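You operate a simulated robot arm through the tools that you are given. There is no shell and no other tool.

You are at the controls of a simulated two-armed robot. One attempt, no reset.

Task
Oil the steel plate with the white pad and close the tub again.
Fine: Take the oil from the black tub; put the pad back. Set down upright: white pad. A coat counts when it lies all over at full strength: go over it till it gets no stronger.

The check looks at the end state, three seconds after you hand in, the way a careful person would. Anything else that was tipped, shoved, dropped, spilled or broken makes it a failure.

Robot
Two 7-joint arms with two-finger parallel grippers on one trunk that stands fixed in place. Base frame: the origin is at the foot of the trunk, x ahead of it, y to its left, z up. Lengths are in mm, angles in rad, forces in N, time in s.
The left shoulder is at [80, 131, 947], the right one opposite. With the tool pointing down near the work surface each hand reaches from about 400 to 860 mm from the base axis, measured 20 degrees to its own side. Payload 1.57 kg a hand.
The TCP of each hand is the grasp point between the finger pads, 30 mm short of the fingertips. In the tool frame z runs along the fingers and y along their closing line. Largest opening 110 mm; finger width 24, thickness 12; the body of the gripper, 48 by 112 mm, starts 78 mm behind the TCP.
Orientation is told as [roll, pitch, yaw] about the base's x, y, z axes, in that order, counted from this pose: with the fingers straight down and closing along the base's y, the tool's x points along the base's -x, its y along +y and its z along -z.

Tools
- The arms move only by the tool servo_tool. It takes "left_steps", "right_steps" or both (then of equal length, played together; a hand with none holds still); each is a list of rows, each an object (a shift or turn left out is 0, a gripper value left out holds the last) with "rotation": the turn, a rotation vector about the base's x, y, z in rad, a list of three; "delta_pos": the shift along the base's x, y, z in mm, a list of three; "claw": the gripper command, from -1 (shut) to 1 (fully open), values between in proportion. In form: [{"rotation": [wx, wy, wz], "delta_pos": [tx, ty, tz], "claw": claw}, ...]. A call has 1 to 20 rows; each row shifts and turns the commanded pose from where the row before left it. Each row takes 0.2 s and may step no farther than 50 mm and 0.15 rad from the row before; otherwise, or with a gripper value out of range, the whole call is refused. A pose out of reach is approached as far as the arm can. The call stops where the force on the tool passes 40 N (or 10 N more than at its start, if that is more) or the arm is blocked; 0.2 s more then pass. The fingers move at their own pace (about 108 mm/s each) and stop on an object; they squeeze with about 31 N. The grip force told is the motor's: it shows also when the fingers shut on nothing. Time passes only in rows, and 0.2 s behind the last, so rows that do not move let the fingers close. It gives the time, the measured TCP pose, the force on the tool (base axes), the opening and the grip force at its end, in the units of the frame above (readings bear some noise), with the torque about the TCP (base axes, N m) and any sound that the robot's microphone picked up, and new pictures: "show" is both (left out), scene, wrist or none (wrist: the cameras of the hands that moved).
- Cameras (640 x 400 px; columns grow to the right, rows downward): "scene" is now at [-51.7, -5.3, 1421]; the picture's right is [-0.05, -1.00, 0.00], its down [-0.54, 0.03, -0.84] and it looks along [0.84, -0.04, -0.54] (base axes); focal length 339 px, centre (320, 200). "left" rides on the left gripper at [70, -16, -141] in its tool frame; the picture's right is [0.23, 0.97, 0.00], its down [-0.86, 0.20, -0.48] and it looks along [-0.47, 0.11, 0.88] (tool axes); focal length 222 px, centre (320, 200). "right" rides on the right gripper at [70, 16, -141] in its tool frame; the picture's right is [-0.23, 0.97, 0.00], its down [-0.85, -0.20, -0.48] and it looks along [-0.47, -0.11, 0.88] (tool axes); focal length 222 px, centre (320, 200).
- turn_head(pan, tilt): turns the head with the scene camera to pan (to the left, within 1.902 rad either way) and tilt (down, from -0.506 to 1.204), counted from straight ahead of the robot. It gives what a move gives, and a new picture of the scene camera.
- measure_at(camera, pixels): for up to 12 pixels [column, row] of the newest picture of that camera ("zoom" is the newest enlarged one), the place [x, y, z] in the base frame of the surface seen there, good to about 2 mm. It takes no simulated time.
- enlarge(camera, box): a new picture of the part [left, top, right, bottom] of that camera's present view, enlarged. It takes no simulated time.
- hand_in(): hands the job in; it is judged then, once.

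Leave the grippers open and the arms clear of the work at the hand-in unless told otherwise.

The tools are called after ">>>" by a JSON object that holds its "name" and its "arguments". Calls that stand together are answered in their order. servo_tool: Moves the arms, as the interface text tells. Its arguments: {"type":"object","properties":{"left_steps":{"type":"array","items":{"type":"object","properties":{"rotation":{"type":"array","items":{"type":"number"}},"delta_pos":{"type":"array","items":{"type":"number"}},"claw":{"type":"number"}}}},"right_steps":{"type":"array","items":{"type":"object","properties":{"rotation":{"type":"array","items":{"type":"number"}},"delta_pos":{"type":"array","items":{"type":"number"}},"claw":{"type":"number"}}}},"show":{"type":"string","enum":["both","scene","wrist","none"]}},"required":[]} The other tools are called the same way: turn_head (pan, tilt) turns the head that bears the scene camera; measure_at (camera, pixels) gives the place of the surface under pixels of a picture; enlarge (camera, box) takes an enlarged picture of a part of a camera's view; hand_in () hands the job in.

At the start:

```text
time: 0.0
left_position: [613.5, 125.6, 1117.6]
left_orientation: [0.001, -0.002, 0.001]
left_wrist_force: [0.3, 0.3, 0.5]
left_moment: [-0.01, 0.01, 0.02]
left_finger_gap: 109.9
left_grip_force: 0.2
right_position: [595.7, -402.3, 1129.3]
right_orientation: [0.0, 0.001, 0.0]
right_wrist_force: [0.4, 0.3, 0.8]
right_moment: [-0.01, 0.01, 0.01]
right_finger_gap: 109.9
right_grip_force: 0.0
head pan, tilt (commanded): [-0.052, 0.576]
```

scene: 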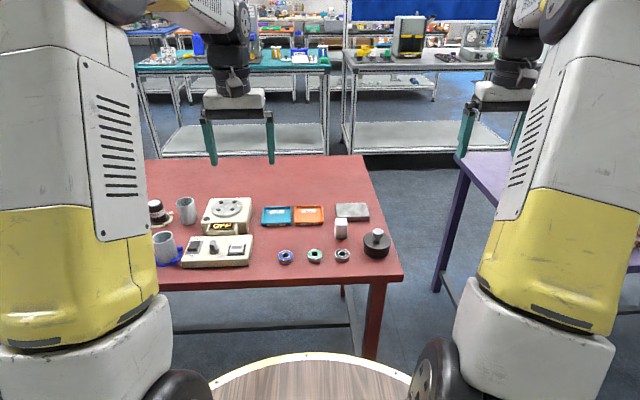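
right: 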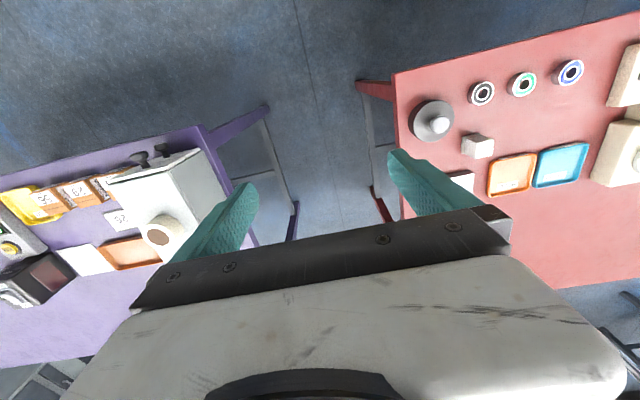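
left: 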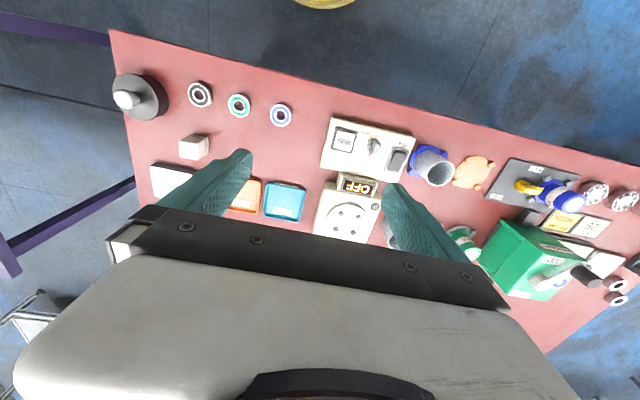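

I see a red table with a grey plate (around 352,211), a white block (341,228) and a black tub with a knobbed lid (376,243). I will enlarge that part to look closer.

>>> {"name": "enlarge", "arguments": {"camera": "scene", "box": [250, 180, 410, 280]}}

>>> {"name": "measure_at", "arguments": {"camera": "scene", "pixels": [[376, 233], [376, 245], [341, 222], [341, 233], [352, 210], [336, 206], [367, 206], [338, 218], [368, 217], [385, 270]]}}

>>> {"name": "enlarge", "arguments": {"camera": "left", "box": [100, 50, 260, 210]}}

```text
4.00 times, centred on (330, 230) of scene
```

zoom: 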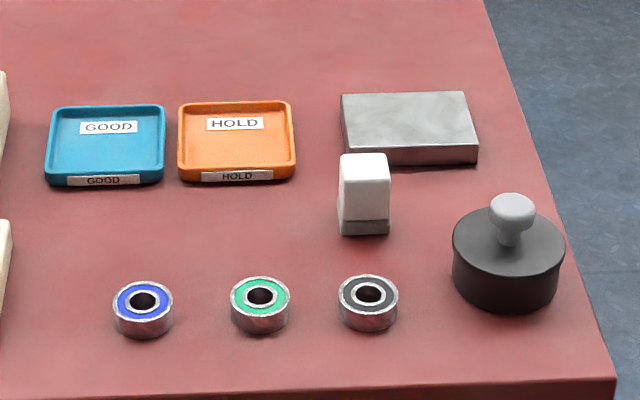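

```text
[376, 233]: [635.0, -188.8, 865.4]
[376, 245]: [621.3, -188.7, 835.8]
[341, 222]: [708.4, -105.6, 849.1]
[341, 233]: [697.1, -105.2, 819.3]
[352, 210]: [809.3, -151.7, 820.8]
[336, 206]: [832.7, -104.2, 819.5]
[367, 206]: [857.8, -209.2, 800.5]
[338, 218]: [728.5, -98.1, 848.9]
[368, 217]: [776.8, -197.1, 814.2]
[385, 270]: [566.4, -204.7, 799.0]
```

```text
2.50 times, centred on (180, 130) of left
```

zoom: 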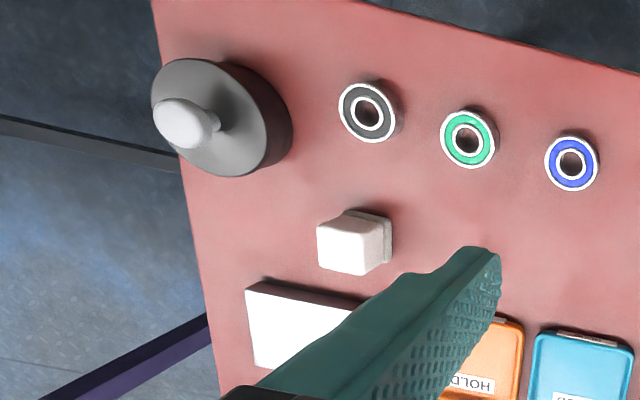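

The table top is near z 800, the plate top near z 820, the pad about 49 mm tall with a grey foot, and the tub has a knobbed lid. I will zoom in on the pad and the tub to measure them precisely.

>>> {"name": "enlarge", "arguments": {"camera": "scene", "box": [325, 200, 405, 260]}}

```text
6.67 times, centred on (365, 230) of scene
```

zoom: 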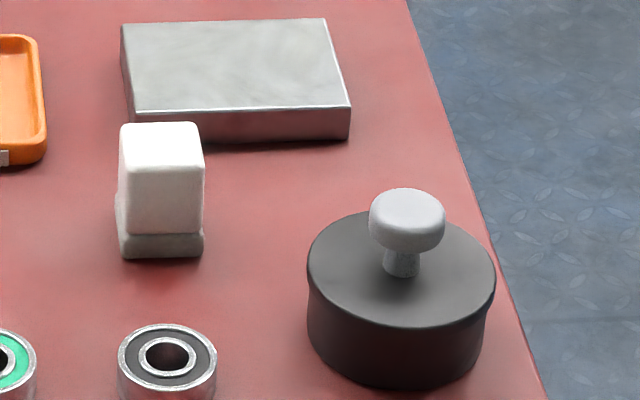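

>>> {"name": "measure_at", "arguments": {"camera": "zoom", "pixels": [[126, 28], [322, 24], [345, 104], [133, 106], [127, 130], [196, 128], [201, 172], [123, 176], [126, 228], [201, 228], [122, 250], [201, 250]]}}

>>> {"name": "measure_at", "arguments": {"camera": "zoom", "pixels": [[406, 195], [374, 215], [440, 215], [406, 235], [402, 270], [311, 266], [491, 272], [380, 215], [400, 324], [400, 340], [400, 380], [345, 222]]}}

```text
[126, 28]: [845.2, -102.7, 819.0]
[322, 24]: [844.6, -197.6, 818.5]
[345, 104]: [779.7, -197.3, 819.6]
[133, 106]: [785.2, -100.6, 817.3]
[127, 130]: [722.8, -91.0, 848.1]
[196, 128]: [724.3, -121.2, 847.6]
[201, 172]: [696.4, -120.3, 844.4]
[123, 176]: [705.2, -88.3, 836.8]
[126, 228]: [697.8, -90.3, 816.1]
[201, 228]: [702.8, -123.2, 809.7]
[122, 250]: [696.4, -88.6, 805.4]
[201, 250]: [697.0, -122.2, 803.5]
```

```text
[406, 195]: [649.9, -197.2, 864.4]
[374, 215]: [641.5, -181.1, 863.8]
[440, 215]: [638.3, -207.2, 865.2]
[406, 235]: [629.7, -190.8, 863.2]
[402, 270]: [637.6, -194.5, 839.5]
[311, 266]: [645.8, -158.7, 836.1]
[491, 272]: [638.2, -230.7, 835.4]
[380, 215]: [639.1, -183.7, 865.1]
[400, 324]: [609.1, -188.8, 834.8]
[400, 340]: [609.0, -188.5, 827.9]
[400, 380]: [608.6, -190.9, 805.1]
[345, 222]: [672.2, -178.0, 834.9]
```

Readings so far:
- **Plate:** x 778–847, y −101 to −198, top at z 820.
- **Pad:** centred near (711, −106), white body about 30 mm wide, top at z 849, with a wider foot.
- **Tub:** centred near (640, −195), lid top at z 837. The knob is about 28 mm wide, from z 852 to 866.

Next I will bring the open right hand over the knob, staying well above it, and look again.

>>> {"name": "servo_tool", "arguments": {"right_steps": [{"delta_pos": [6, 30, -15], "claw": 1}, {"delta_pos": [6, 30, -25]}, {"delta_pos": [6, 30, -25]}, {"delta_pos": [6, 30, -25]}, {"delta_pos": [6, 30, -25]}, {"delta_pos": [6, 30, -25]}, {"delta_pos": [8, 27, -25]}, {"delta_pos": [0, 0, -14]}, {"delta_pos": [0, 0, 0]}]}}

```text
time: 2.0
left_position: [614.7, 126.6, 1117.4]
left_orientation: [0.0, -0.001, 0.002]
left_wrist_force: [-1.2, 0.4, -0.5]
left_moment: [-0.02, 0.0, 0.01]
left_finger_gap: 109.7
left_grip_force: 0.1
right_position: [641.5, -193.8, 950.0]
right_orientation: [-0.001, -0.001, -0.001]
right_wrist_force: [0.1, -0.1, -0.2]
right_moment: [0.02, -0.02, 0.01]
right_finger_gap: 110.0
right_grip_force: 0.0
head pan, tilt (commanded): [-0.052, 0.576]
```

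scene: 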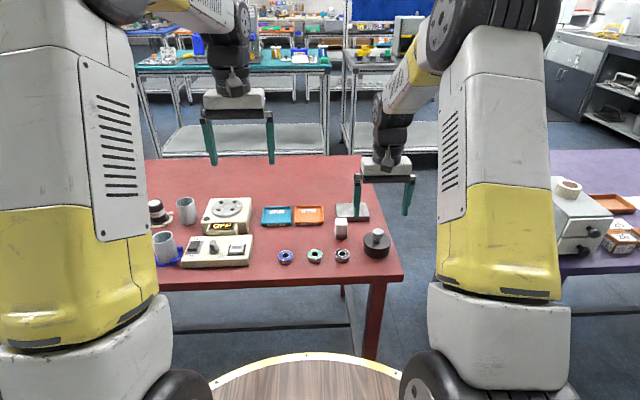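
right: 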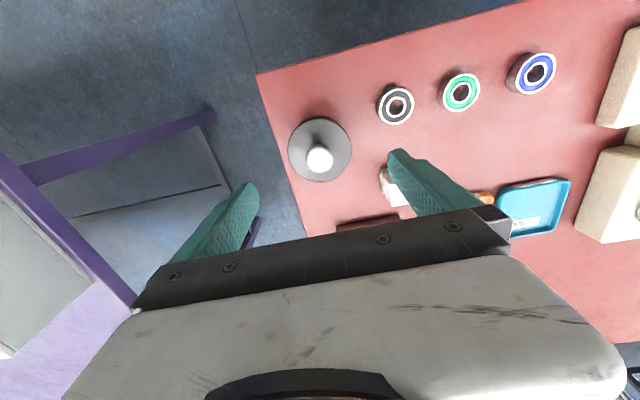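

The hand is now at (641, −194, 950), roughly over the tub. I will measure the knob and the lid rim from the right wrist camera, with the knob at about (320, 158).

>>> {"name": "enlarge", "arguments": {"camera": "right", "box": [260, 90, 420, 190]}}

```text
4.00 times, centred on (340, 140) of right
```

zoom: 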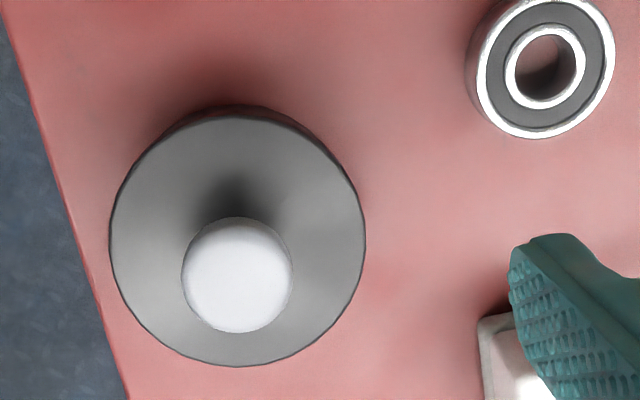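

>>> {"name": "measure_at", "arguments": {"camera": "zoom", "pixels": [[237, 275], [186, 275], [288, 275], [237, 222], [237, 328], [114, 238], [361, 238], [238, 120], [238, 362], [150, 160], [330, 320]]}}

```text
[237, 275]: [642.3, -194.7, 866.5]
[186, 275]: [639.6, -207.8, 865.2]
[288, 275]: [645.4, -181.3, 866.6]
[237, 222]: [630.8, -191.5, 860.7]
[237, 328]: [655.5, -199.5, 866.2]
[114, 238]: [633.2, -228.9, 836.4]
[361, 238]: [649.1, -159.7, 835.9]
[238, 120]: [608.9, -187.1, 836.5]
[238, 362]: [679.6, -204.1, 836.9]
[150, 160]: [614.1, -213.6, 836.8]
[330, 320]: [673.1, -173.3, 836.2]
```

The knob centre is (642.5, −194.7), its top is at z 866 and the lid is at z 836.5. I will lower to TCP z 871, which puts the tips about 4 mm above the lid, and close on the knob.

>>> {"name": "servo_tool", "arguments": {"right_steps": [{"delta_pos": [1, -0.9, -30]}, {"delta_pos": [0, 0, -30]}, {"delta_pos": [0, 0, -15]}, {"delta_pos": [0, 0, -4]}, {"claw": -1}, {}, {}, {}]}}

```text
time: 3.8
left_position: [614.1, 125.7, 1117.0]
left_orientation: [0.001, 0.002, 0.0]
left_wrist_force: [0.1, -0.3, 0.3]
left_moment: [-0.03, -0.01, -0.01]
left_finger_gap: 110.0
left_grip_force: 0.1
right_position: [640.3, -196.3, 869.8]
right_orientation: [0.001, -0.001, -0.001]
right_wrist_force: [0.4, -0.5, 0.4]
right_moment: [0.01, 0.02, -0.01]
right_finger_gap: 28.2
right_grip_force: 30.7
head pan, tilt (commanded): [-0.052, 0.576]
heard: snap
```

scene: 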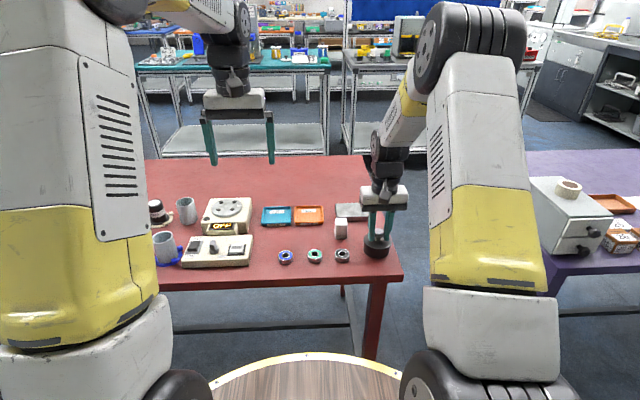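
right: 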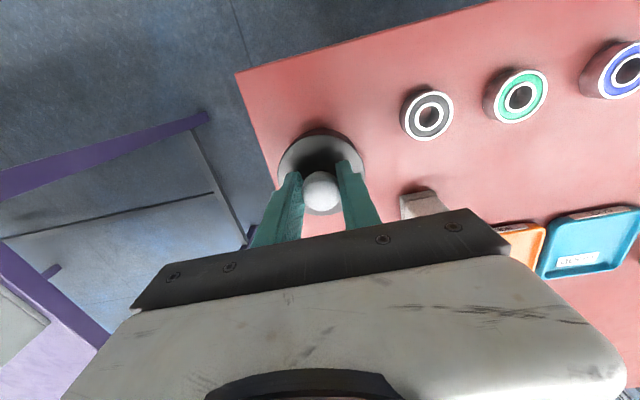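

The fingers hold the knob at a gap of 28.2 mm, and I heard a "snap". I will lift gently in small steps, watching the force and whether the lid comes away alone.

>>> {"name": "servo_tool", "arguments": {"right_steps": [{"delta_pos": [0, 0, 2]}, {"delta_pos": [0, 0, 2]}, {"delta_pos": [0, 0, 2]}, {"delta_pos": [0, 0, 2]}, {}]}}

>>> {"name": "enlarge", "arguments": {"camera": "scene", "box": [325, 190, 425, 265]}}

```text
time: 5.0
left_position: [612.5, 124.5, 1117.6]
left_orientation: [0.001, 0.0, -0.001]
left_wrist_force: [0.6, -0.2, -1.4]
left_moment: [0.02, 0.0, 0.01]
left_finger_gap: 110.1
left_grip_force: 0.1
right_position: [641.6, -196.4, 878.9]
right_orientation: [-0.001, 0.0, 0.0]
right_wrist_force: [0.2, -0.1, 0.2]
right_moment: [-0.01, -0.04, 0.0]
right_finger_gap: 27.8
right_grip_force: 31.5
head pan, tilt (commanded): [-0.052, 0.576]
```

scene: 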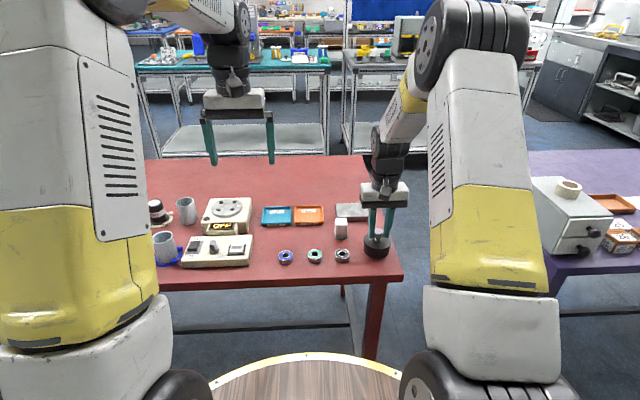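
right: 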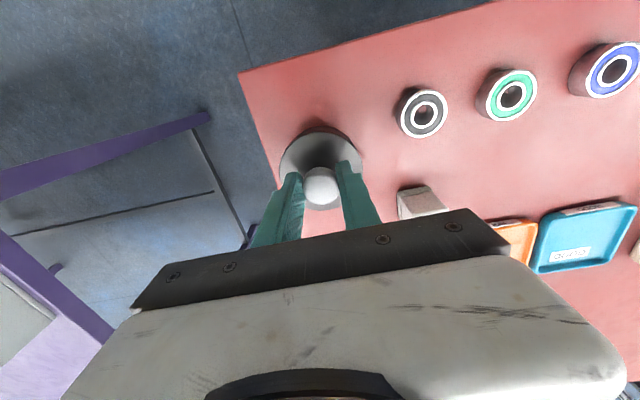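

```text
5.33 times, centred on (375, 228) of scene
```

zoom: 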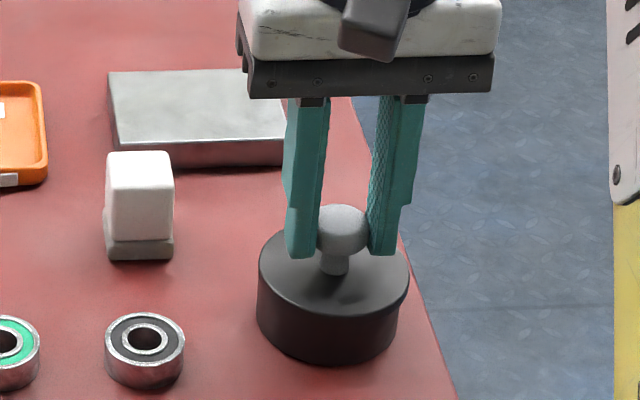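

The knob stays in the same place relative to the fingers. I will measure the lid top and the table contact at the bottom of the tub, to see whether the lid alone rose.

>>> {"name": "measure_at", "arguments": {"camera": "zoom", "pixels": [[333, 290], [333, 308], [333, 318], [333, 330], [333, 345], [333, 358], [333, 368], [262, 275], [262, 320], [280, 345]]}}

>>> {"name": "enlarge", "arguments": {"camera": "scene", "box": [355, 225, 403, 265]}}

```text
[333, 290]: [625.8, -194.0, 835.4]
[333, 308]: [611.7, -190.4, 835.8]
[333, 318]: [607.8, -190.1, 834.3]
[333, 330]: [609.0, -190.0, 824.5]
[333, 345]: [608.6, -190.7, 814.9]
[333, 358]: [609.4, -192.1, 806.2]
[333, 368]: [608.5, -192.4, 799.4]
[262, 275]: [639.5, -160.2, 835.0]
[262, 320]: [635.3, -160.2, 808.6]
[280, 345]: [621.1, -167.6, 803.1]
```

```text
10.00 times, centred on (379, 245) of scene
```

zoom: 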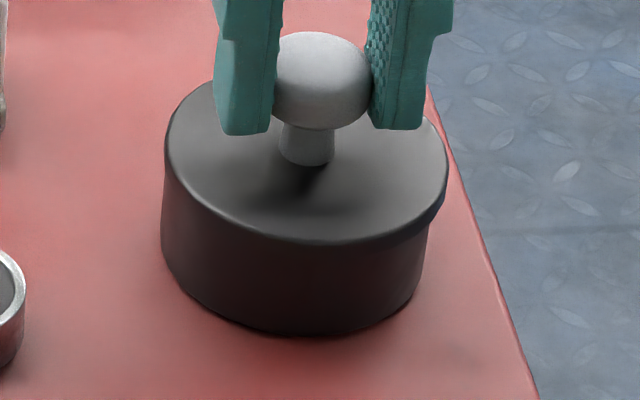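

The lid top still reads z 835, so the lid did not come up with the hand. I will check where the knob is now.

>>> {"name": "measure_at", "arguments": {"camera": "zoom", "pixels": [[320, 40], [320, 70], [320, 100], [320, 120], [308, 145], [308, 175], [245, 120], [400, 115], [308, 230], [308, 248], [308, 300], [308, 330]]}}

>>> {"name": "enlarge", "arguments": {"camera": "right", "box": [260, 110, 400, 220]}}

```text
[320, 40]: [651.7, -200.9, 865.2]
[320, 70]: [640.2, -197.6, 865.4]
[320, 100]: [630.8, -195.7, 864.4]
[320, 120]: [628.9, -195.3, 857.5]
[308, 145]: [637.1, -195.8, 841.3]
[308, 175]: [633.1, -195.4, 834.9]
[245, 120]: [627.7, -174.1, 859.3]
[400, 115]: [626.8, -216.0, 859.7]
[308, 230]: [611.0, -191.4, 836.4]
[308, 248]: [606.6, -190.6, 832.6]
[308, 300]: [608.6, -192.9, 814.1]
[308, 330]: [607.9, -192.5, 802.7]
```

```text
3.64 times, centred on (330, 165) of right
```

zoom: 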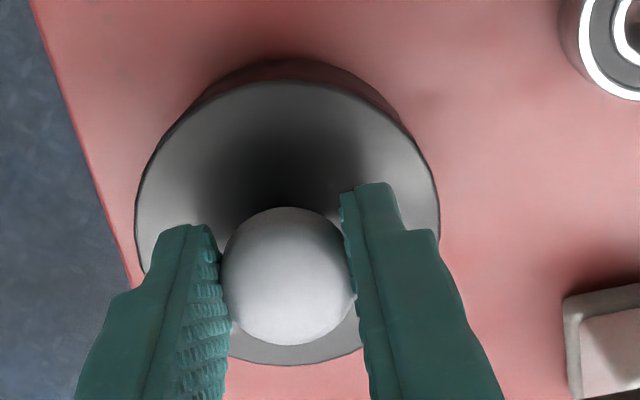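

The knob top is still at z 865, so the fingers simply slid 8 mm up the knob. I will open, go down again to grip the knob deeper, close, and then lift in single small steps while reading the force.

>>> {"name": "servo_tool", "arguments": {"right_steps": [{"claw": 0.0}, {}, {"delta_pos": [0, 0, -6]}, {"delta_pos": [0, 0, -6]}, {}]}}

>>> {"name": "enlarge", "arguments": {"camera": "scene", "box": [355, 225, 403, 265]}}

```text
time: 6.2
left_position: [613.3, 125.8, 1116.7]
left_orientation: [-0.001, 0.0, 0.0]
left_wrist_force: [0.6, 0.0, -1.1]
left_moment: [-0.01, -0.03, 0.02]
left_finger_gap: 109.8
left_grip_force: 0.1
right_position: [641.8, -197.1, 866.4]
right_orientation: [0.001, -0.001, 0.001]
right_wrist_force: [-0.7, 0.5, 1.1]
right_moment: [-0.01, 0.0, 0.0]
right_finger_gap: 55.1
right_grip_force: 0.1
head pan, tilt (commanded): [-0.052, 0.576]
```

scene: 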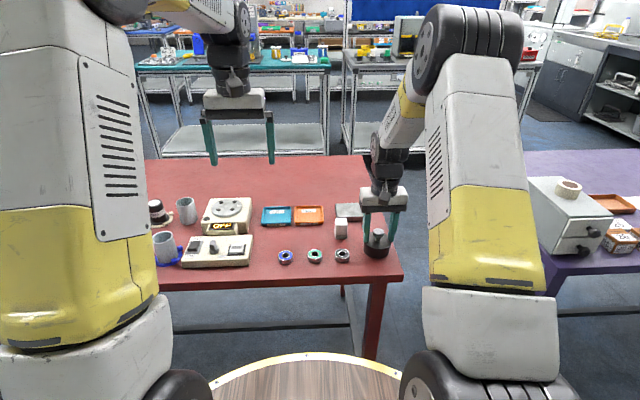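
right: 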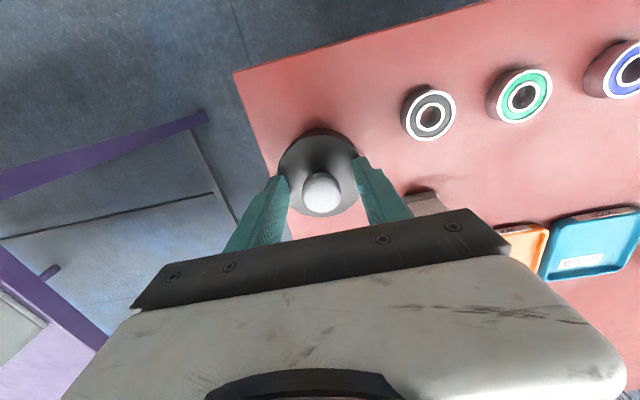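

```text
10.00 times, centred on (379, 245) of scene
```

zoom: 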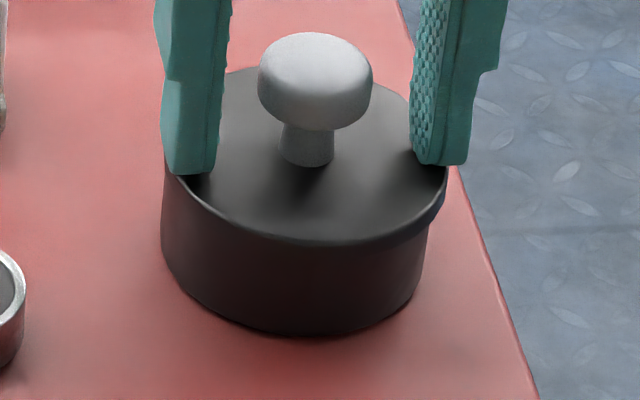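

The tips now straddle the knob near the lid surface without touching it. I will close, wait, and lift by only 1.5 mm to read the pull force.

>>> {"name": "servo_tool", "arguments": {"right_steps": [{"claw": -1}, {}, {}, {}], "show": "none"}}

>>> {"name": "servo_tool", "arguments": {"right_steps": [{"delta_pos": [0, 0, 1.5]}], "show": "none"}}

>>> {"name": "servo_tool", "arguments": {"right_steps": [{"delta_pos": [0, 0, 1.5]}], "show": "wrist"}}

```text
time: 7.2
left_position: [613.3, 125.1, 1117.2]
left_orientation: [-0.001, 0.0, -0.001]
left_wrist_force: [-0.9, 0.1, 0.3]
left_moment: [-0.01, 0.04, -0.01]
left_finger_gap: 110.1
left_grip_force: 0.1
right_position: [641.3, -196.6, 866.5]
right_orientation: [0.0, 0.001, 0.002]
right_wrist_force: [-0.2, 0.3, 0.1]
right_moment: [-0.02, -0.01, 0.0]
right_finger_gap: 28.1
right_grip_force: 30.8
head pan, tilt (commanded): [-0.052, 0.576]
```

```text
time: 7.6
left_position: [614.0, 124.7, 1117.4]
left_orientation: [-0.001, -0.002, 0.0]
left_wrist_force: [0.1, 0.6, 0.5]
left_moment: [-0.01, -0.01, -0.01]
left_finger_gap: 110.1
left_grip_force: 0.1
right_position: [640.8, -196.0, 867.6]
right_orientation: [0.001, -0.001, 0.0]
right_wrist_force: [0.2, -0.7, -0.7]
right_moment: [0.01, 0.0, 0.0]
right_finger_gap: 28.2
right_grip_force: 31.0
head pan, tilt (commanded): [-0.052, 0.576]
```

```text
time: 8.0
left_position: [613.3, 125.3, 1117.2]
left_orientation: [0.001, -0.001, -0.002]
left_wrist_force: [-0.4, 0.6, 0.0]
left_moment: [0.02, 0.0, 0.02]
left_finger_gap: 109.8
left_grip_force: 0.0
right_position: [642.0, -198.0, 870.1]
right_orientation: [0.0, 0.0, 0.0]
right_wrist_force: [0.3, 0.7, -1.3]
right_moment: [0.0, 0.0, 0.02]
right_finger_gap: 28.0
right_grip_force: 30.4
head pan, tilt (commanded): [-0.052, 0.576]
```

right: 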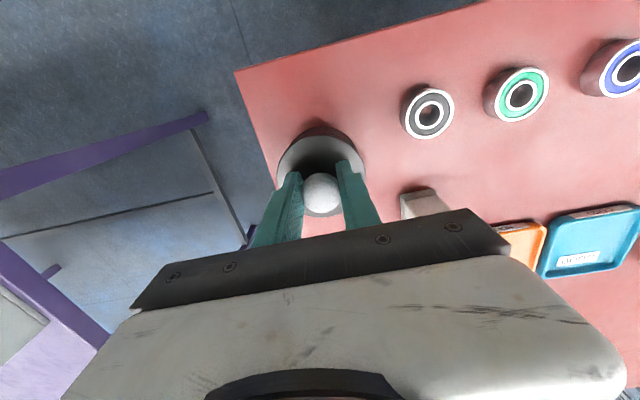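

The force reads only about −1 N vertically, which is mostly noise. I will look closely to see whether the lid rose 3 mm.

>>> {"name": "enlarge", "arguments": {"camera": "scene", "box": [355, 225, 403, 265]}}

>>> {"name": "measure_at", "arguments": {"camera": "zoom", "pixels": [[320, 40], [320, 70], [320, 100], [308, 145], [308, 200], [308, 230], [200, 180], [245, 120], [245, 140], [308, 248], [308, 330]]}}

```text
10.00 times, centred on (379, 245) of scene
```

zoom: 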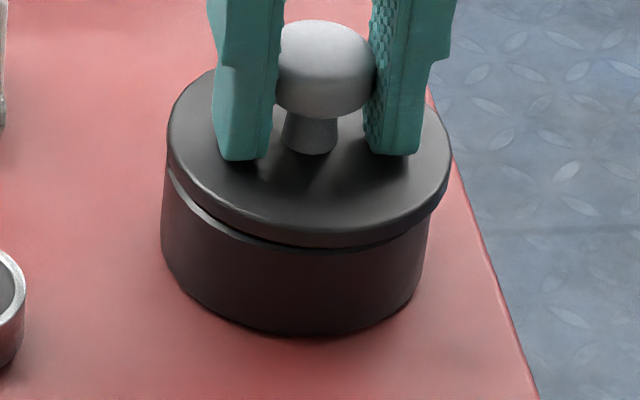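

```text
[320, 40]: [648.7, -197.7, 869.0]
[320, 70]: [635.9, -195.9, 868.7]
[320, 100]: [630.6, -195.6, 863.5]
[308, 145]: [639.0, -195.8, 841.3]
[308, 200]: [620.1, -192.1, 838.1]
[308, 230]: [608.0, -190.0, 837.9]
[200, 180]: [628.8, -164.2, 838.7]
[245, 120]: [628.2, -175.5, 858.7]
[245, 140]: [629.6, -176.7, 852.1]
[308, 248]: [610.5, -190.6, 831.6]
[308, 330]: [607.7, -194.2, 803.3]
```

This time the lid rose: a gap shows under its rim at around (300, 245) of the zoom. I will keep lifting slowly, straight up.

>>> {"name": "servo_tool", "arguments": {"right_steps": [{"delta_pos": [0, 0, 2]}, {"delta_pos": [0, 0, 3]}, {"delta_pos": [0, 0, 4]}, {"delta_pos": [0, 0, 5]}, {"delta_pos": [0, 0, 6]}, {"delta_pos": [0, 0, 8]}, {"delta_pos": [0, 0, 8]}, {"delta_pos": [0, 0, 8]}, {}]}}

>>> {"name": "enlarge", "arguments": {"camera": "scene", "box": [325, 200, 425, 265]}}

>>> {"name": "measure_at", "arguments": {"camera": "scene", "pixels": [[383, 215], [388, 225], [394, 235], [398, 250], [320, 235], [300, 235], [335, 245], [290, 228], [320, 228]]}}

```text
time: 10.0
left_position: [614.0, 125.2, 1117.1]
left_orientation: [0.0, 0.001, 0.0]
left_wrist_force: [0.3, 0.1, -0.2]
left_moment: [-0.01, 0.0, -0.01]
left_finger_gap: 110.1
left_grip_force: 0.1
right_position: [639.9, -195.8, 914.3]
right_orientation: [-0.003, 0.0, 0.001]
right_wrist_force: [0.1, -0.8, -0.6]
right_moment: [-0.02, 0.04, 0.0]
right_finger_gap: 28.2
right_grip_force: 31.2
head pan, tilt (commanded): [-0.052, 0.576]
```

scene: 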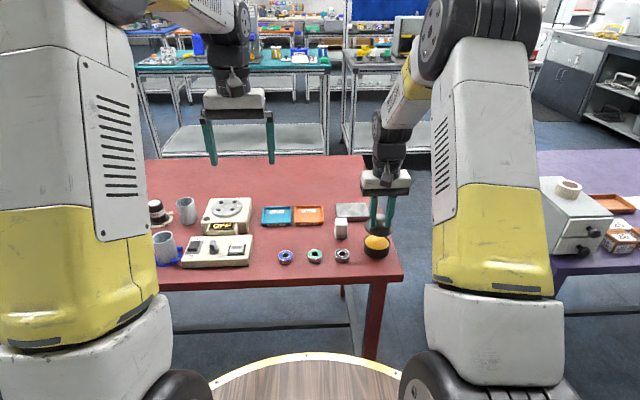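
right: 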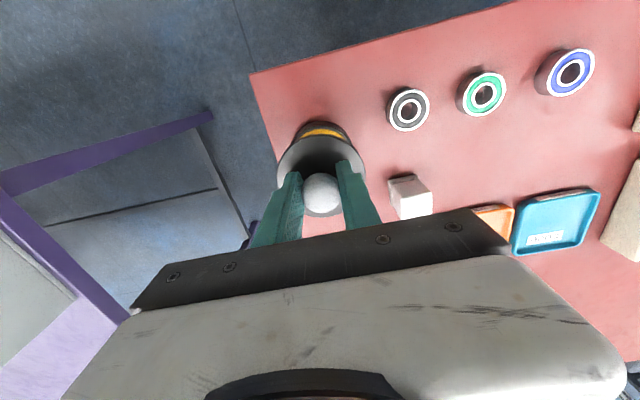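

```text
6.15 times, centred on (375, 232) of scene
```

zoom: 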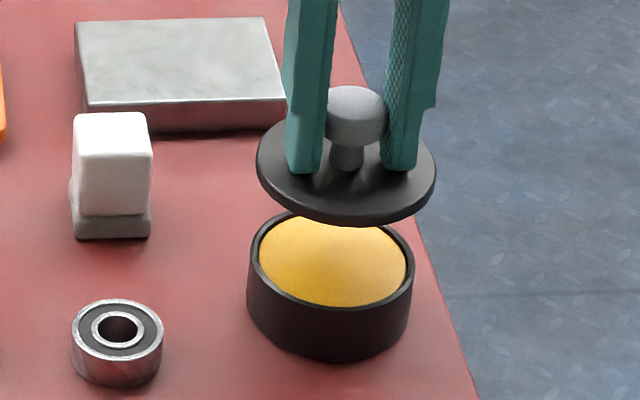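

```text
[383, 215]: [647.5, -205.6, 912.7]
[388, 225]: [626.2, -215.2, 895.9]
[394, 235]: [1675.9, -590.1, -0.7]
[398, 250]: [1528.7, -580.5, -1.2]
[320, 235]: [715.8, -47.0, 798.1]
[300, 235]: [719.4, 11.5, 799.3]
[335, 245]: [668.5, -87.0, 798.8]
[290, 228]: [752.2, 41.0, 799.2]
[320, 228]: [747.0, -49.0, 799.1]
```

The lid is off, and the tub holds yellow oil. I need a clear spot to set the lid down. I will measure the bearings, trays and panel around the free area left of the pad, near (700, −10).

>>> {"name": "measure_at", "arguments": {"camera": "scene", "pixels": [[342, 248], [315, 248], [286, 249], [308, 226], [278, 226], [254, 240], [253, 225], [293, 256], [322, 256], [301, 255]]}}

>>> {"name": "measure_at", "arguments": {"camera": "zoom", "pixels": [[330, 230], [330, 260], [330, 300], [265, 260], [400, 270], [330, 308], [250, 260], [410, 270], [330, 318], [330, 200], [260, 170], [432, 170]]}}

```text
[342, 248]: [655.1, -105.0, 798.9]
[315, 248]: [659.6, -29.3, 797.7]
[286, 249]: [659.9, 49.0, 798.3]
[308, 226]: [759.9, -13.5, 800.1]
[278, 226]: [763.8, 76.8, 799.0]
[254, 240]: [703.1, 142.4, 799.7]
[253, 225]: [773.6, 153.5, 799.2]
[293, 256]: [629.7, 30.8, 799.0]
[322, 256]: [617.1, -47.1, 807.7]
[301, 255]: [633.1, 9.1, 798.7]
```

```text
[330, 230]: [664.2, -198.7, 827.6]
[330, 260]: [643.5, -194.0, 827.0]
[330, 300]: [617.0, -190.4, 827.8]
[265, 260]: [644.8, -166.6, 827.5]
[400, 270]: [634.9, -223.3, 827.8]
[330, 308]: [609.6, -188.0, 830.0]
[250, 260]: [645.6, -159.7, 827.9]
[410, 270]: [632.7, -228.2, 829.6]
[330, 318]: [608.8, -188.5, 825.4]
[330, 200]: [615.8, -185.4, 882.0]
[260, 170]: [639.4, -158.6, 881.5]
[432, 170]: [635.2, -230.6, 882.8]
```

The free spot is clear: bearings stay below x 655, trays start above x 763, and the pad edge is at y −88. The oil surface is at z 827.5 and the tub rim at z 830. I will carry the lid high over the pad to about (706, −15) and move the left hand 200 mm further left to make room.

>>> {"name": "servo_tool", "arguments": {"right_steps": [{"delta_pos": [0, 0, 8]}, {"delta_pos": [0, 0, 8]}, {"delta_pos": [4, 15, 0]}, {"delta_pos": [6, 20, 0]}, {"delta_pos": [8, 20, 0]}, {"delta_pos": [8, 20, 0]}, {"delta_pos": [8, 20, 0]}, {"delta_pos": [8, 20, 0]}, {"delta_pos": [8, 20, 0]}, {"delta_pos": [8, 20, 0]}, {"delta_pos": [4, 15, 0]}, {"delta_pos": [1.5, 10, 0]}, {}], "left_steps": [{"delta_pos": [0, 25, 0]}, {"delta_pos": [0, 25, 0]}, {"delta_pos": [0, 25, 0]}, {"delta_pos": [0, 25, 0]}, {"delta_pos": [0, 25, 0]}, {"delta_pos": [0, 25, 0]}, {"delta_pos": [0, 25, 0]}, {"delta_pos": [0, 25, 0]}, {}, {}, {}, {}, {}]}}

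```text
time: 12.8
left_position: [615.6, 324.5, 1117.7]
left_orientation: [0.0, 0.0, 0.002]
left_wrist_force: [-0.2, 0.6, -0.3]
left_moment: [0.03, -0.01, 0.0]
left_finger_gap: 110.2
left_grip_force: 0.1
right_position: [704.5, -16.1, 930.2]
right_orientation: [0.002, 0.001, -0.005]
right_wrist_force: [-0.2, 0.1, 0.0]
right_moment: [-0.01, -0.01, 0.01]
right_finger_gap: 27.9
right_grip_force: 30.4
head pan, tilt (commanded): [-0.052, 0.576]
```

scene: 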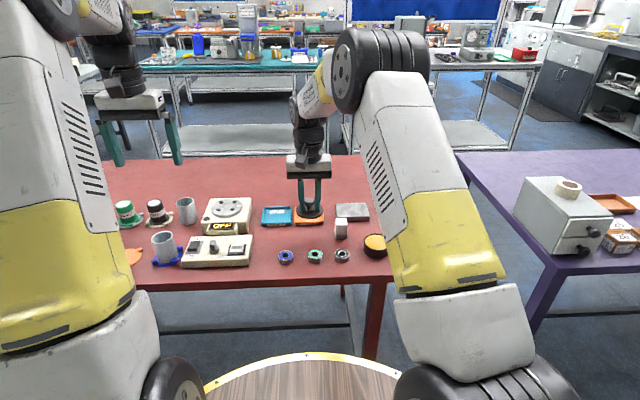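
right: 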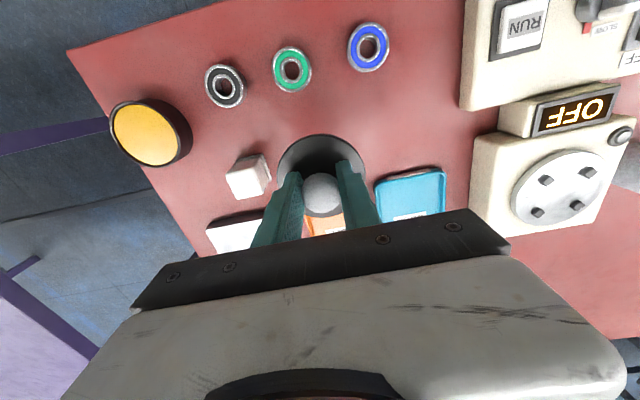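
left: 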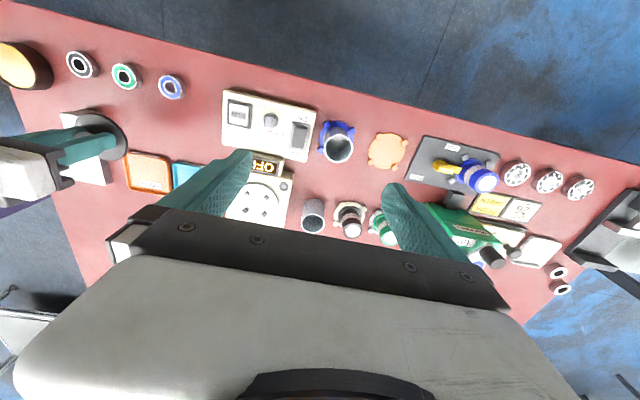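

The lid is over the clear spot at (705, −16). I will lower to about 3 mm above the table first.

>>> {"name": "servo_tool", "arguments": {"right_steps": [{"delta_pos": [0, 0, -20]}, {"delta_pos": [0, 0, -25]}, {"delta_pos": [0, 0, -25]}, {"delta_pos": [0, 0, -15]}, {"delta_pos": [0, 0, -5]}, {}]}}

>>> {"name": "enlarge", "arguments": {"camera": "scene", "box": [260, 190, 380, 270]}}

```text
time: 14.2
left_position: [615.4, 324.4, 1118.6]
left_orientation: [0.001, 0.002, 0.0]
left_wrist_force: [-0.2, -0.2, -0.4]
left_moment: [-0.04, -0.02, 0.01]
left_finger_gap: 110.0
left_grip_force: 0.1
right_position: [705.6, -15.3, 841.4]
right_orientation: [0.001, 0.0, 0.0]
right_wrist_force: [-1.1, -0.5, -0.5]
right_moment: [0.02, -0.01, -0.01]
right_finger_gap: 28.0
right_grip_force: 31.3
head pan, tilt (commanded): [-0.052, 0.576]
```

scene: 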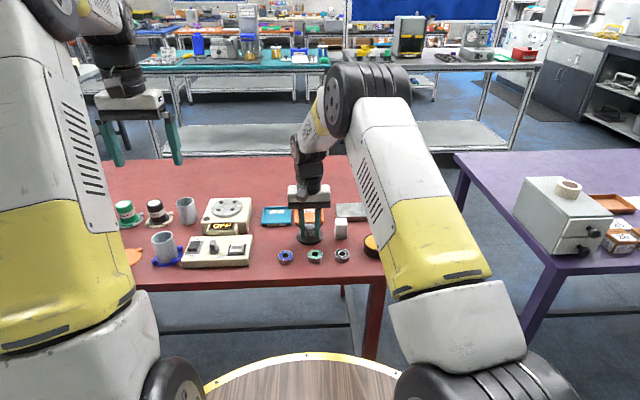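
right: 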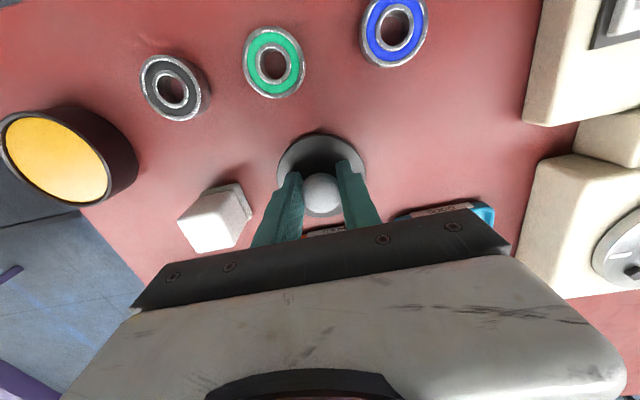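

```text
5.00 times, centred on (320, 230) of scene
```

zoom: 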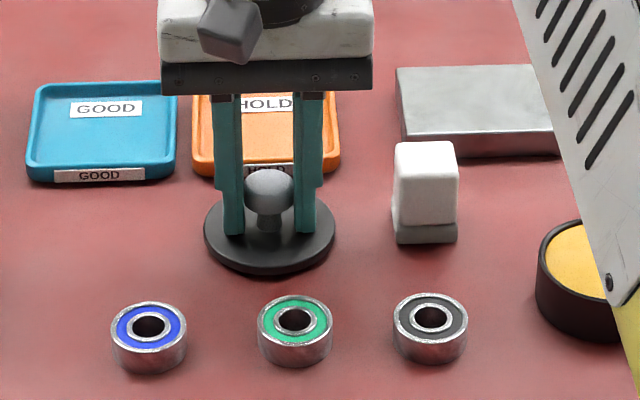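

The lid is just above clear table. I will lower in 1 mm steps and read the force.

>>> {"name": "servo_tool", "arguments": {"right_steps": [{"delta_pos": [0, 0, -1]}, {"delta_pos": [0, 0, -1]}], "show": "none"}}

>>> {"name": "servo_tool", "arguments": {"right_steps": [{"delta_pos": [0, 0, -0.7]}], "show": "none"}}

>>> {"name": "servo_tool", "arguments": {"right_steps": [{"delta_pos": [0, 0, -0.7]}], "show": "none"}}

```text
time: 14.8
left_position: [614.9, 324.5, 1117.8]
left_orientation: [0.0, 0.0, 0.001]
left_wrist_force: [0.0, -0.4, -1.2]
left_moment: [-0.01, 0.03, -0.03]
left_finger_gap: 109.9
left_grip_force: 0.0
right_position: [704.8, -15.5, 838.6]
right_orientation: [-0.001, 0.001, 0.0]
right_wrist_force: [0.2, 0.3, 0.2]
right_moment: [0.0, 0.02, 0.02]
right_finger_gap: 28.0
right_grip_force: 31.4
head pan, tilt (commanded): [-0.052, 0.576]
```

```text
time: 15.2
left_position: [615.4, 323.6, 1118.2]
left_orientation: [0.001, 0.0, -0.001]
left_wrist_force: [0.2, -0.2, -1.1]
left_moment: [-0.01, -0.03, 0.03]
left_finger_gap: 110.0
left_grip_force: 0.0
right_position: [705.4, -16.1, 836.8]
right_orientation: [0.001, -0.002, 0.001]
right_wrist_force: [0.2, -0.7, -0.7]
right_moment: [-0.03, 0.0, -0.02]
right_finger_gap: 28.1
right_grip_force: 31.2
head pan, tilt (commanded): [-0.052, 0.576]
```

```text
time: 15.6
left_position: [616.1, 324.4, 1119.1]
left_orientation: [0.0, 0.0, -0.001]
left_wrist_force: [-0.2, 0.6, 0.2]
left_moment: [-0.02, -0.01, 0.01]
left_finger_gap: 109.9
left_grip_force: 0.0
right_position: [704.6, -14.9, 837.4]
right_orientation: [0.001, -0.003, 0.002]
right_wrist_force: [-0.5, -0.1, 0.9]
right_moment: [-0.02, 0.01, 0.0]
right_finger_gap: 28.3
right_grip_force: 30.9
head pan, tilt (commanded): [-0.052, 0.576]
```

There is no clear contact yet. I will look at the gap under the lid.

>>> {"name": "enlarge", "arguments": {"camera": "scene", "box": [295, 220, 330, 250]}}

>>> {"name": "measure_at", "arguments": {"camera": "zoom", "pixels": [[270, 270], [270, 300], [270, 320], [270, 340], [100, 200], [440, 200], [270, 360]]}}

```text
13.33 times, centred on (312, 235) of scene
```

zoom: 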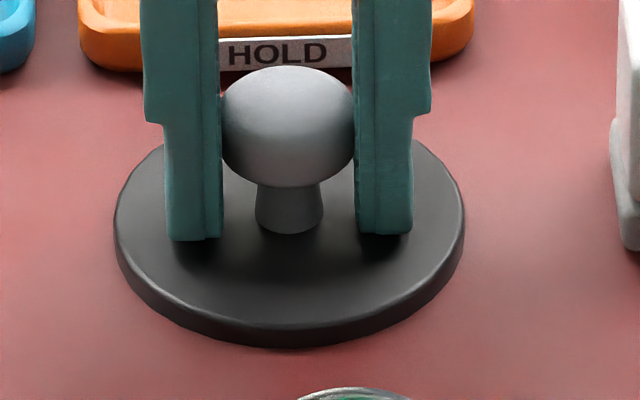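

```text
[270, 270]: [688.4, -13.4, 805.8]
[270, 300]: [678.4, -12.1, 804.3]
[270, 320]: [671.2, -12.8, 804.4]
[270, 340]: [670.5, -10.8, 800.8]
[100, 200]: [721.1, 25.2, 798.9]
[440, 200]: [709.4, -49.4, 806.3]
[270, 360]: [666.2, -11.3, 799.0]
```

The lid lies at table level: its top is at z 806 and there is no gap at its rim. I will lower half a millimetre more, open to about 60 mm and raise the hand straight up.

>>> {"name": "servo_tool", "arguments": {"right_steps": [{"delta_pos": [0, 0, -0.5]}, {"claw": 0.1}, {}, {}, {"delta_pos": [0, 0, 10]}, {"delta_pos": [0, 0, 25]}, {"delta_pos": [0, 0, 30]}, {"delta_pos": [0, 0, 30]}, {}]}}

>>> {"name": "enlarge", "arguments": {"camera": "scene", "box": [260, 190, 380, 270]}}

```text
time: 17.6
left_position: [616.0, 324.7, 1119.4]
left_orientation: [-0.001, 0.0, 0.001]
left_wrist_force: [0.5, 0.1, 0.1]
left_moment: [-0.02, -0.02, 0.0]
left_finger_gap: 110.0
left_grip_force: 0.0
right_position: [705.7, -17.8, 925.7]
right_orientation: [-0.001, 0.001, -0.001]
right_wrist_force: [0.8, -0.4, -1.0]
right_moment: [0.0, 0.04, -0.02]
right_finger_gap: 60.4
right_grip_force: 0.1
head pan, tilt (commanded): [-0.052, 0.576]
```

scene: 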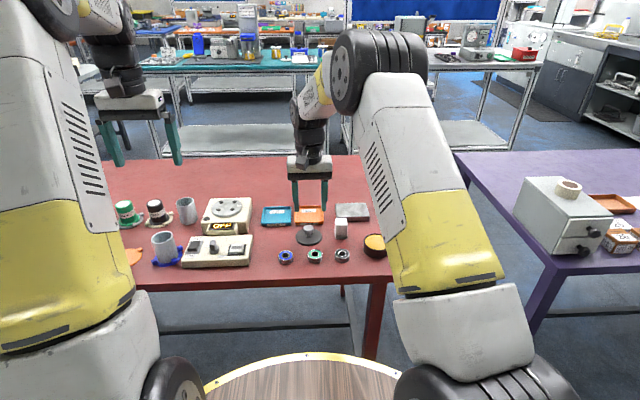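
right: 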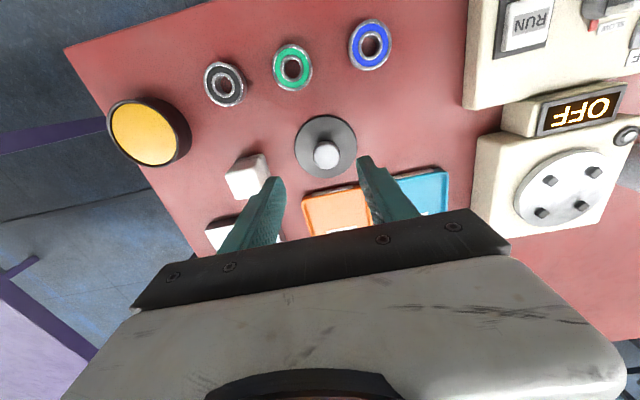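

```text
5.00 times, centred on (320, 230) of scene
```

zoom: 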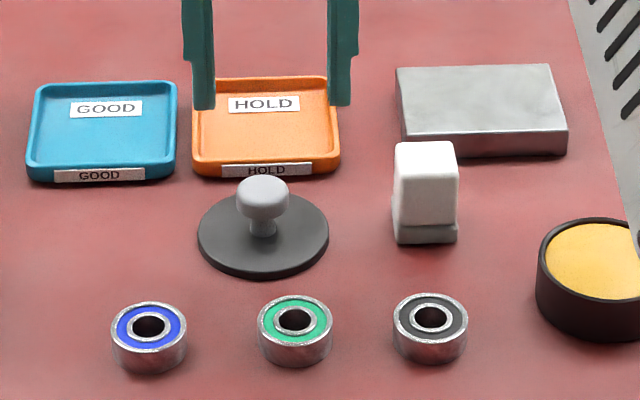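

The lid sits flat at around (312, 236). Next I will go above the pad, at about (711, −106), keeping the 60 mm opening, and measure the pad from the wrist camera.

>>> {"name": "servo_tool", "arguments": {"right_steps": [{"delta_pos": [1, -30, 0]}, {"delta_pos": [2, -30, 0]}, {"delta_pos": [2, -31, 0]}, {}, {}]}}

>>> {"name": "enlarge", "arguments": {"camera": "right", "box": [240, 100, 420, 220]}}

```text
time: 18.8
left_position: [615.5, 324.8, 1118.0]
left_orientation: [0.002, 0.0, 0.0]
left_wrist_force: [-0.7, 0.0, 0.1]
left_moment: [0.02, -0.02, -0.01]
left_finger_gap: 110.4
left_grip_force: 0.1
right_position: [712.6, -108.6, 928.8]
right_orientation: [0.0, -0.001, 0.0]
right_wrist_force: [0.0, 0.1, -0.6]
right_moment: [0.0, 0.0, -0.05]
right_finger_gap: 60.6
right_grip_force: 0.0
head pan, tilt (commanded): [-0.052, 0.576]
```

scene: 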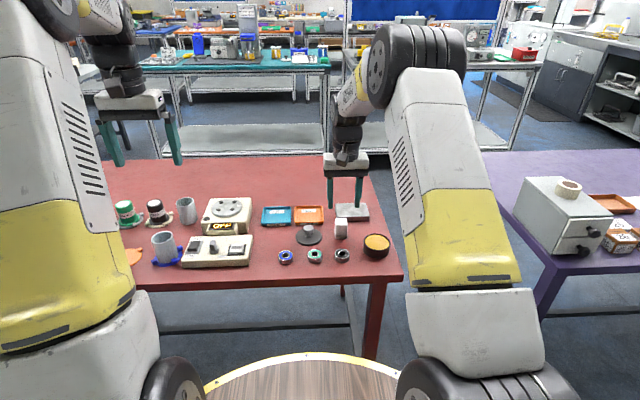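
right: 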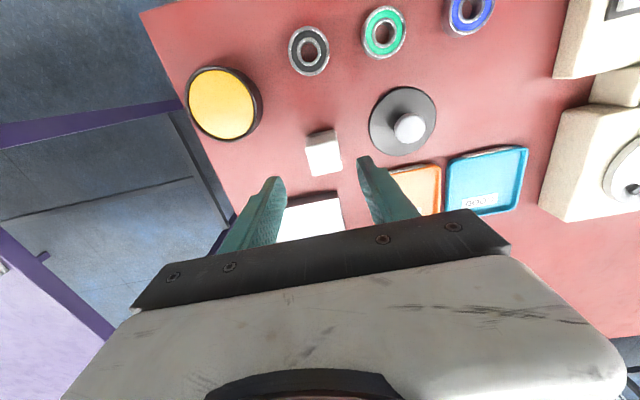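

```text
3.33 times, centred on (330, 160) of right
```

zoom: 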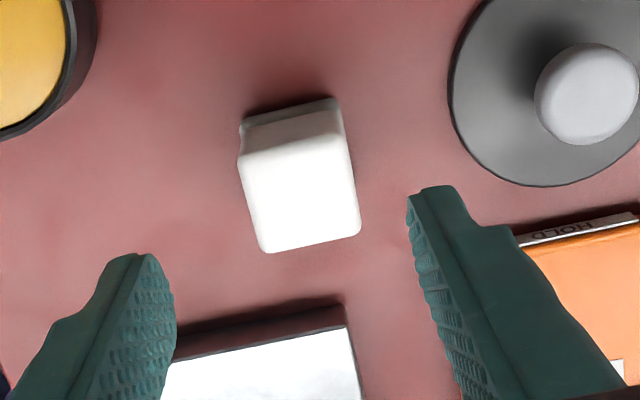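

The pad looks square to the base axes. I will measure its top face and foot.

>>> {"name": "measure_at", "arguments": {"camera": "zoom", "pixels": [[300, 205], [246, 165], [330, 145], [352, 230], [272, 245], [244, 130], [335, 105], [290, 118], [290, 160], [345, 190], [255, 205], [310, 242]]}}

```text
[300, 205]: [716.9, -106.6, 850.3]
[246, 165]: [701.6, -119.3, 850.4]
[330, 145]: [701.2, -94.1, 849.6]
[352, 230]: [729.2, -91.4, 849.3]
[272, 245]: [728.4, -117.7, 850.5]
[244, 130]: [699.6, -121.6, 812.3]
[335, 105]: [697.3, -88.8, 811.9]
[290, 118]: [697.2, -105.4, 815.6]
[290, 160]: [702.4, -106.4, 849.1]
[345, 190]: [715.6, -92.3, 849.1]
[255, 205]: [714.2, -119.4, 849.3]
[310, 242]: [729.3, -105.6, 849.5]
```

The pad centre is (714, −106) and its top is at z 850. The position readings carry noise, so I will take a few still readings and average them.

>>> {"name": "servo_tool", "arguments": {"right_steps": [{}], "show": "none"}}

>>> {"name": "servo_tool", "arguments": {"right_steps": [{}], "show": "none"}}

>>> {"name": "servo_tool", "arguments": {"right_steps": [{}], "show": "none"}}

>>> {"name": "servo_tool", "arguments": {"right_steps": [{}], "show": "none"}}

```text
time: 19.2
left_position: [615.2, 324.6, 1120.3]
left_orientation: [0.001, 0.0, 0.0]
left_wrist_force: [-0.1, -0.5, -1.4]
left_moment: [-0.02, 0.0, -0.03]
left_finger_gap: 109.9
left_grip_force: 0.0
right_position: [713.5, -109.5, 929.0]
right_orientation: [0.001, 0.0, 0.001]
right_wrist_force: [-0.2, 0.6, -0.5]
right_moment: [0.02, 0.0, -0.01]
right_finger_gap: 60.5
right_grip_force: 0.0
head pan, tilt (commanded): [-0.052, 0.576]
```

```text
time: 19.6
left_position: [616.3, 323.9, 1118.4]
left_orientation: [0.0, 0.0, 0.0]
left_wrist_force: [-0.4, -0.6, -0.3]
left_moment: [-0.03, 0.01, -0.04]
left_finger_gap: 109.9
left_grip_force: 0.1
right_position: [713.0, -108.7, 928.8]
right_orientation: [-0.001, -0.002, 0.0]
right_wrist_force: [-0.4, 0.9, 0.5]
right_moment: [-0.01, 0.0, -0.03]
right_finger_gap: 60.6
right_grip_force: 0.0
head pan, tilt (commanded): [-0.052, 0.576]
```

```text
time: 20.0
left_position: [616.0, 324.5, 1118.7]
left_orientation: [0.0, -0.001, 0.002]
left_wrist_force: [0.0, -0.2, 0.4]
left_moment: [0.01, 0.03, 0.03]
left_finger_gap: 110.2
left_grip_force: 0.1
right_position: [712.3, -108.3, 927.5]
right_orientation: [0.0, -0.001, 0.0]
right_wrist_force: [-0.3, 0.4, -0.2]
right_moment: [0.02, 0.0, 0.0]
right_finger_gap: 60.6
right_grip_force: 0.1
head pan, tilt (commanded): [-0.052, 0.576]
```

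```text
time: 20.4
left_position: [616.4, 323.7, 1117.8]
left_orientation: [0.001, 0.001, -0.001]
left_wrist_force: [0.8, 0.0, -0.4]
left_moment: [-0.01, -0.02, 0.01]
left_finger_gap: 109.8
left_grip_force: 0.1
right_position: [713.0, -108.5, 928.4]
right_orientation: [-0.001, 0.003, 0.0]
right_wrist_force: [-0.2, 0.0, 1.5]
right_moment: [0.0, 0.0, 0.0]
right_finger_gap: 60.4
right_grip_force: 0.0
head pan, tilt (commanded): [-0.052, 0.576]
```

The mean reading is (712.9, −108.7, 928.5), so I need about +1 in x and +3 in y. I will lower to TCP z about 847, with the tips above the foot at z 812, and check before closing.

>>> {"name": "servo_tool", "arguments": {"right_steps": [{"delta_pos": [1.1, 2.9, -25]}, {"delta_pos": [0, 0, -25]}, {"delta_pos": [0, 0, -20]}, {"delta_pos": [0, 0, -11]}, {}, {}]}}

>>> {"name": "enlarge", "arguments": {"camera": "scene", "box": [310, 200, 370, 250]}}

>>> {"name": "enlarge", "arguments": {"camera": "right", "box": [240, 120, 420, 240]}}

```text
time: 21.8
left_position: [616.0, 324.1, 1118.1]
left_orientation: [0.0, -0.001, 0.0]
left_wrist_force: [0.6, 0.0, -0.2]
left_moment: [0.02, 0.03, -0.02]
left_finger_gap: 110.2
left_grip_force: 0.1
right_position: [711.2, -104.3, 848.2]
right_orientation: [0.0, 0.0, 0.0]
right_wrist_force: [0.6, 0.1, 0.2]
right_moment: [0.01, 0.02, 0.0]
right_finger_gap: 60.5
right_grip_force: 0.1
head pan, tilt (commanded): [-0.052, 0.576]
```

scene: 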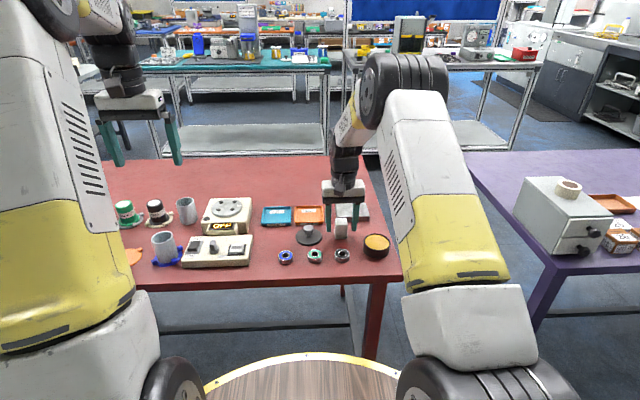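
right: 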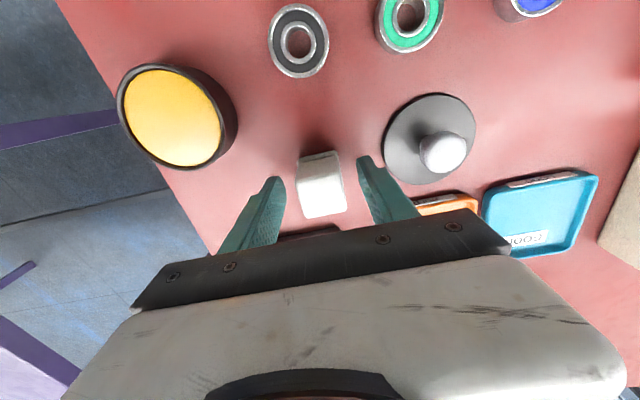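

```text
8.00 times, centred on (340, 225) of scene
```

zoom: 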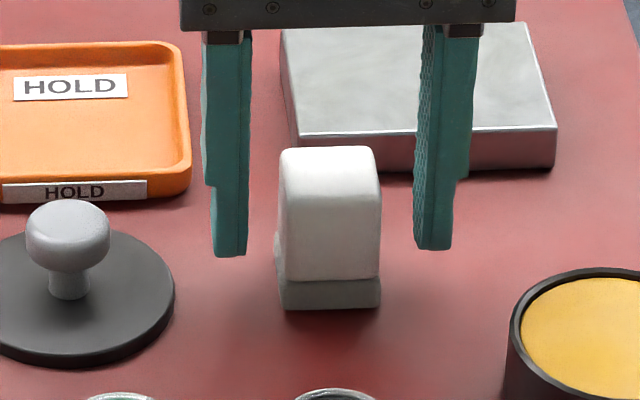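

```text
3.33 times, centred on (330, 180) of right
```

zoom: 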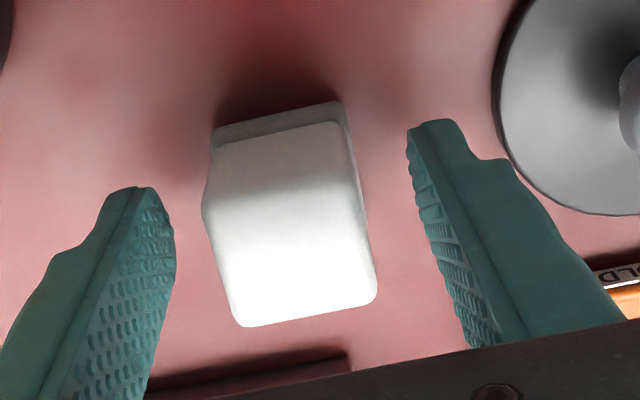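

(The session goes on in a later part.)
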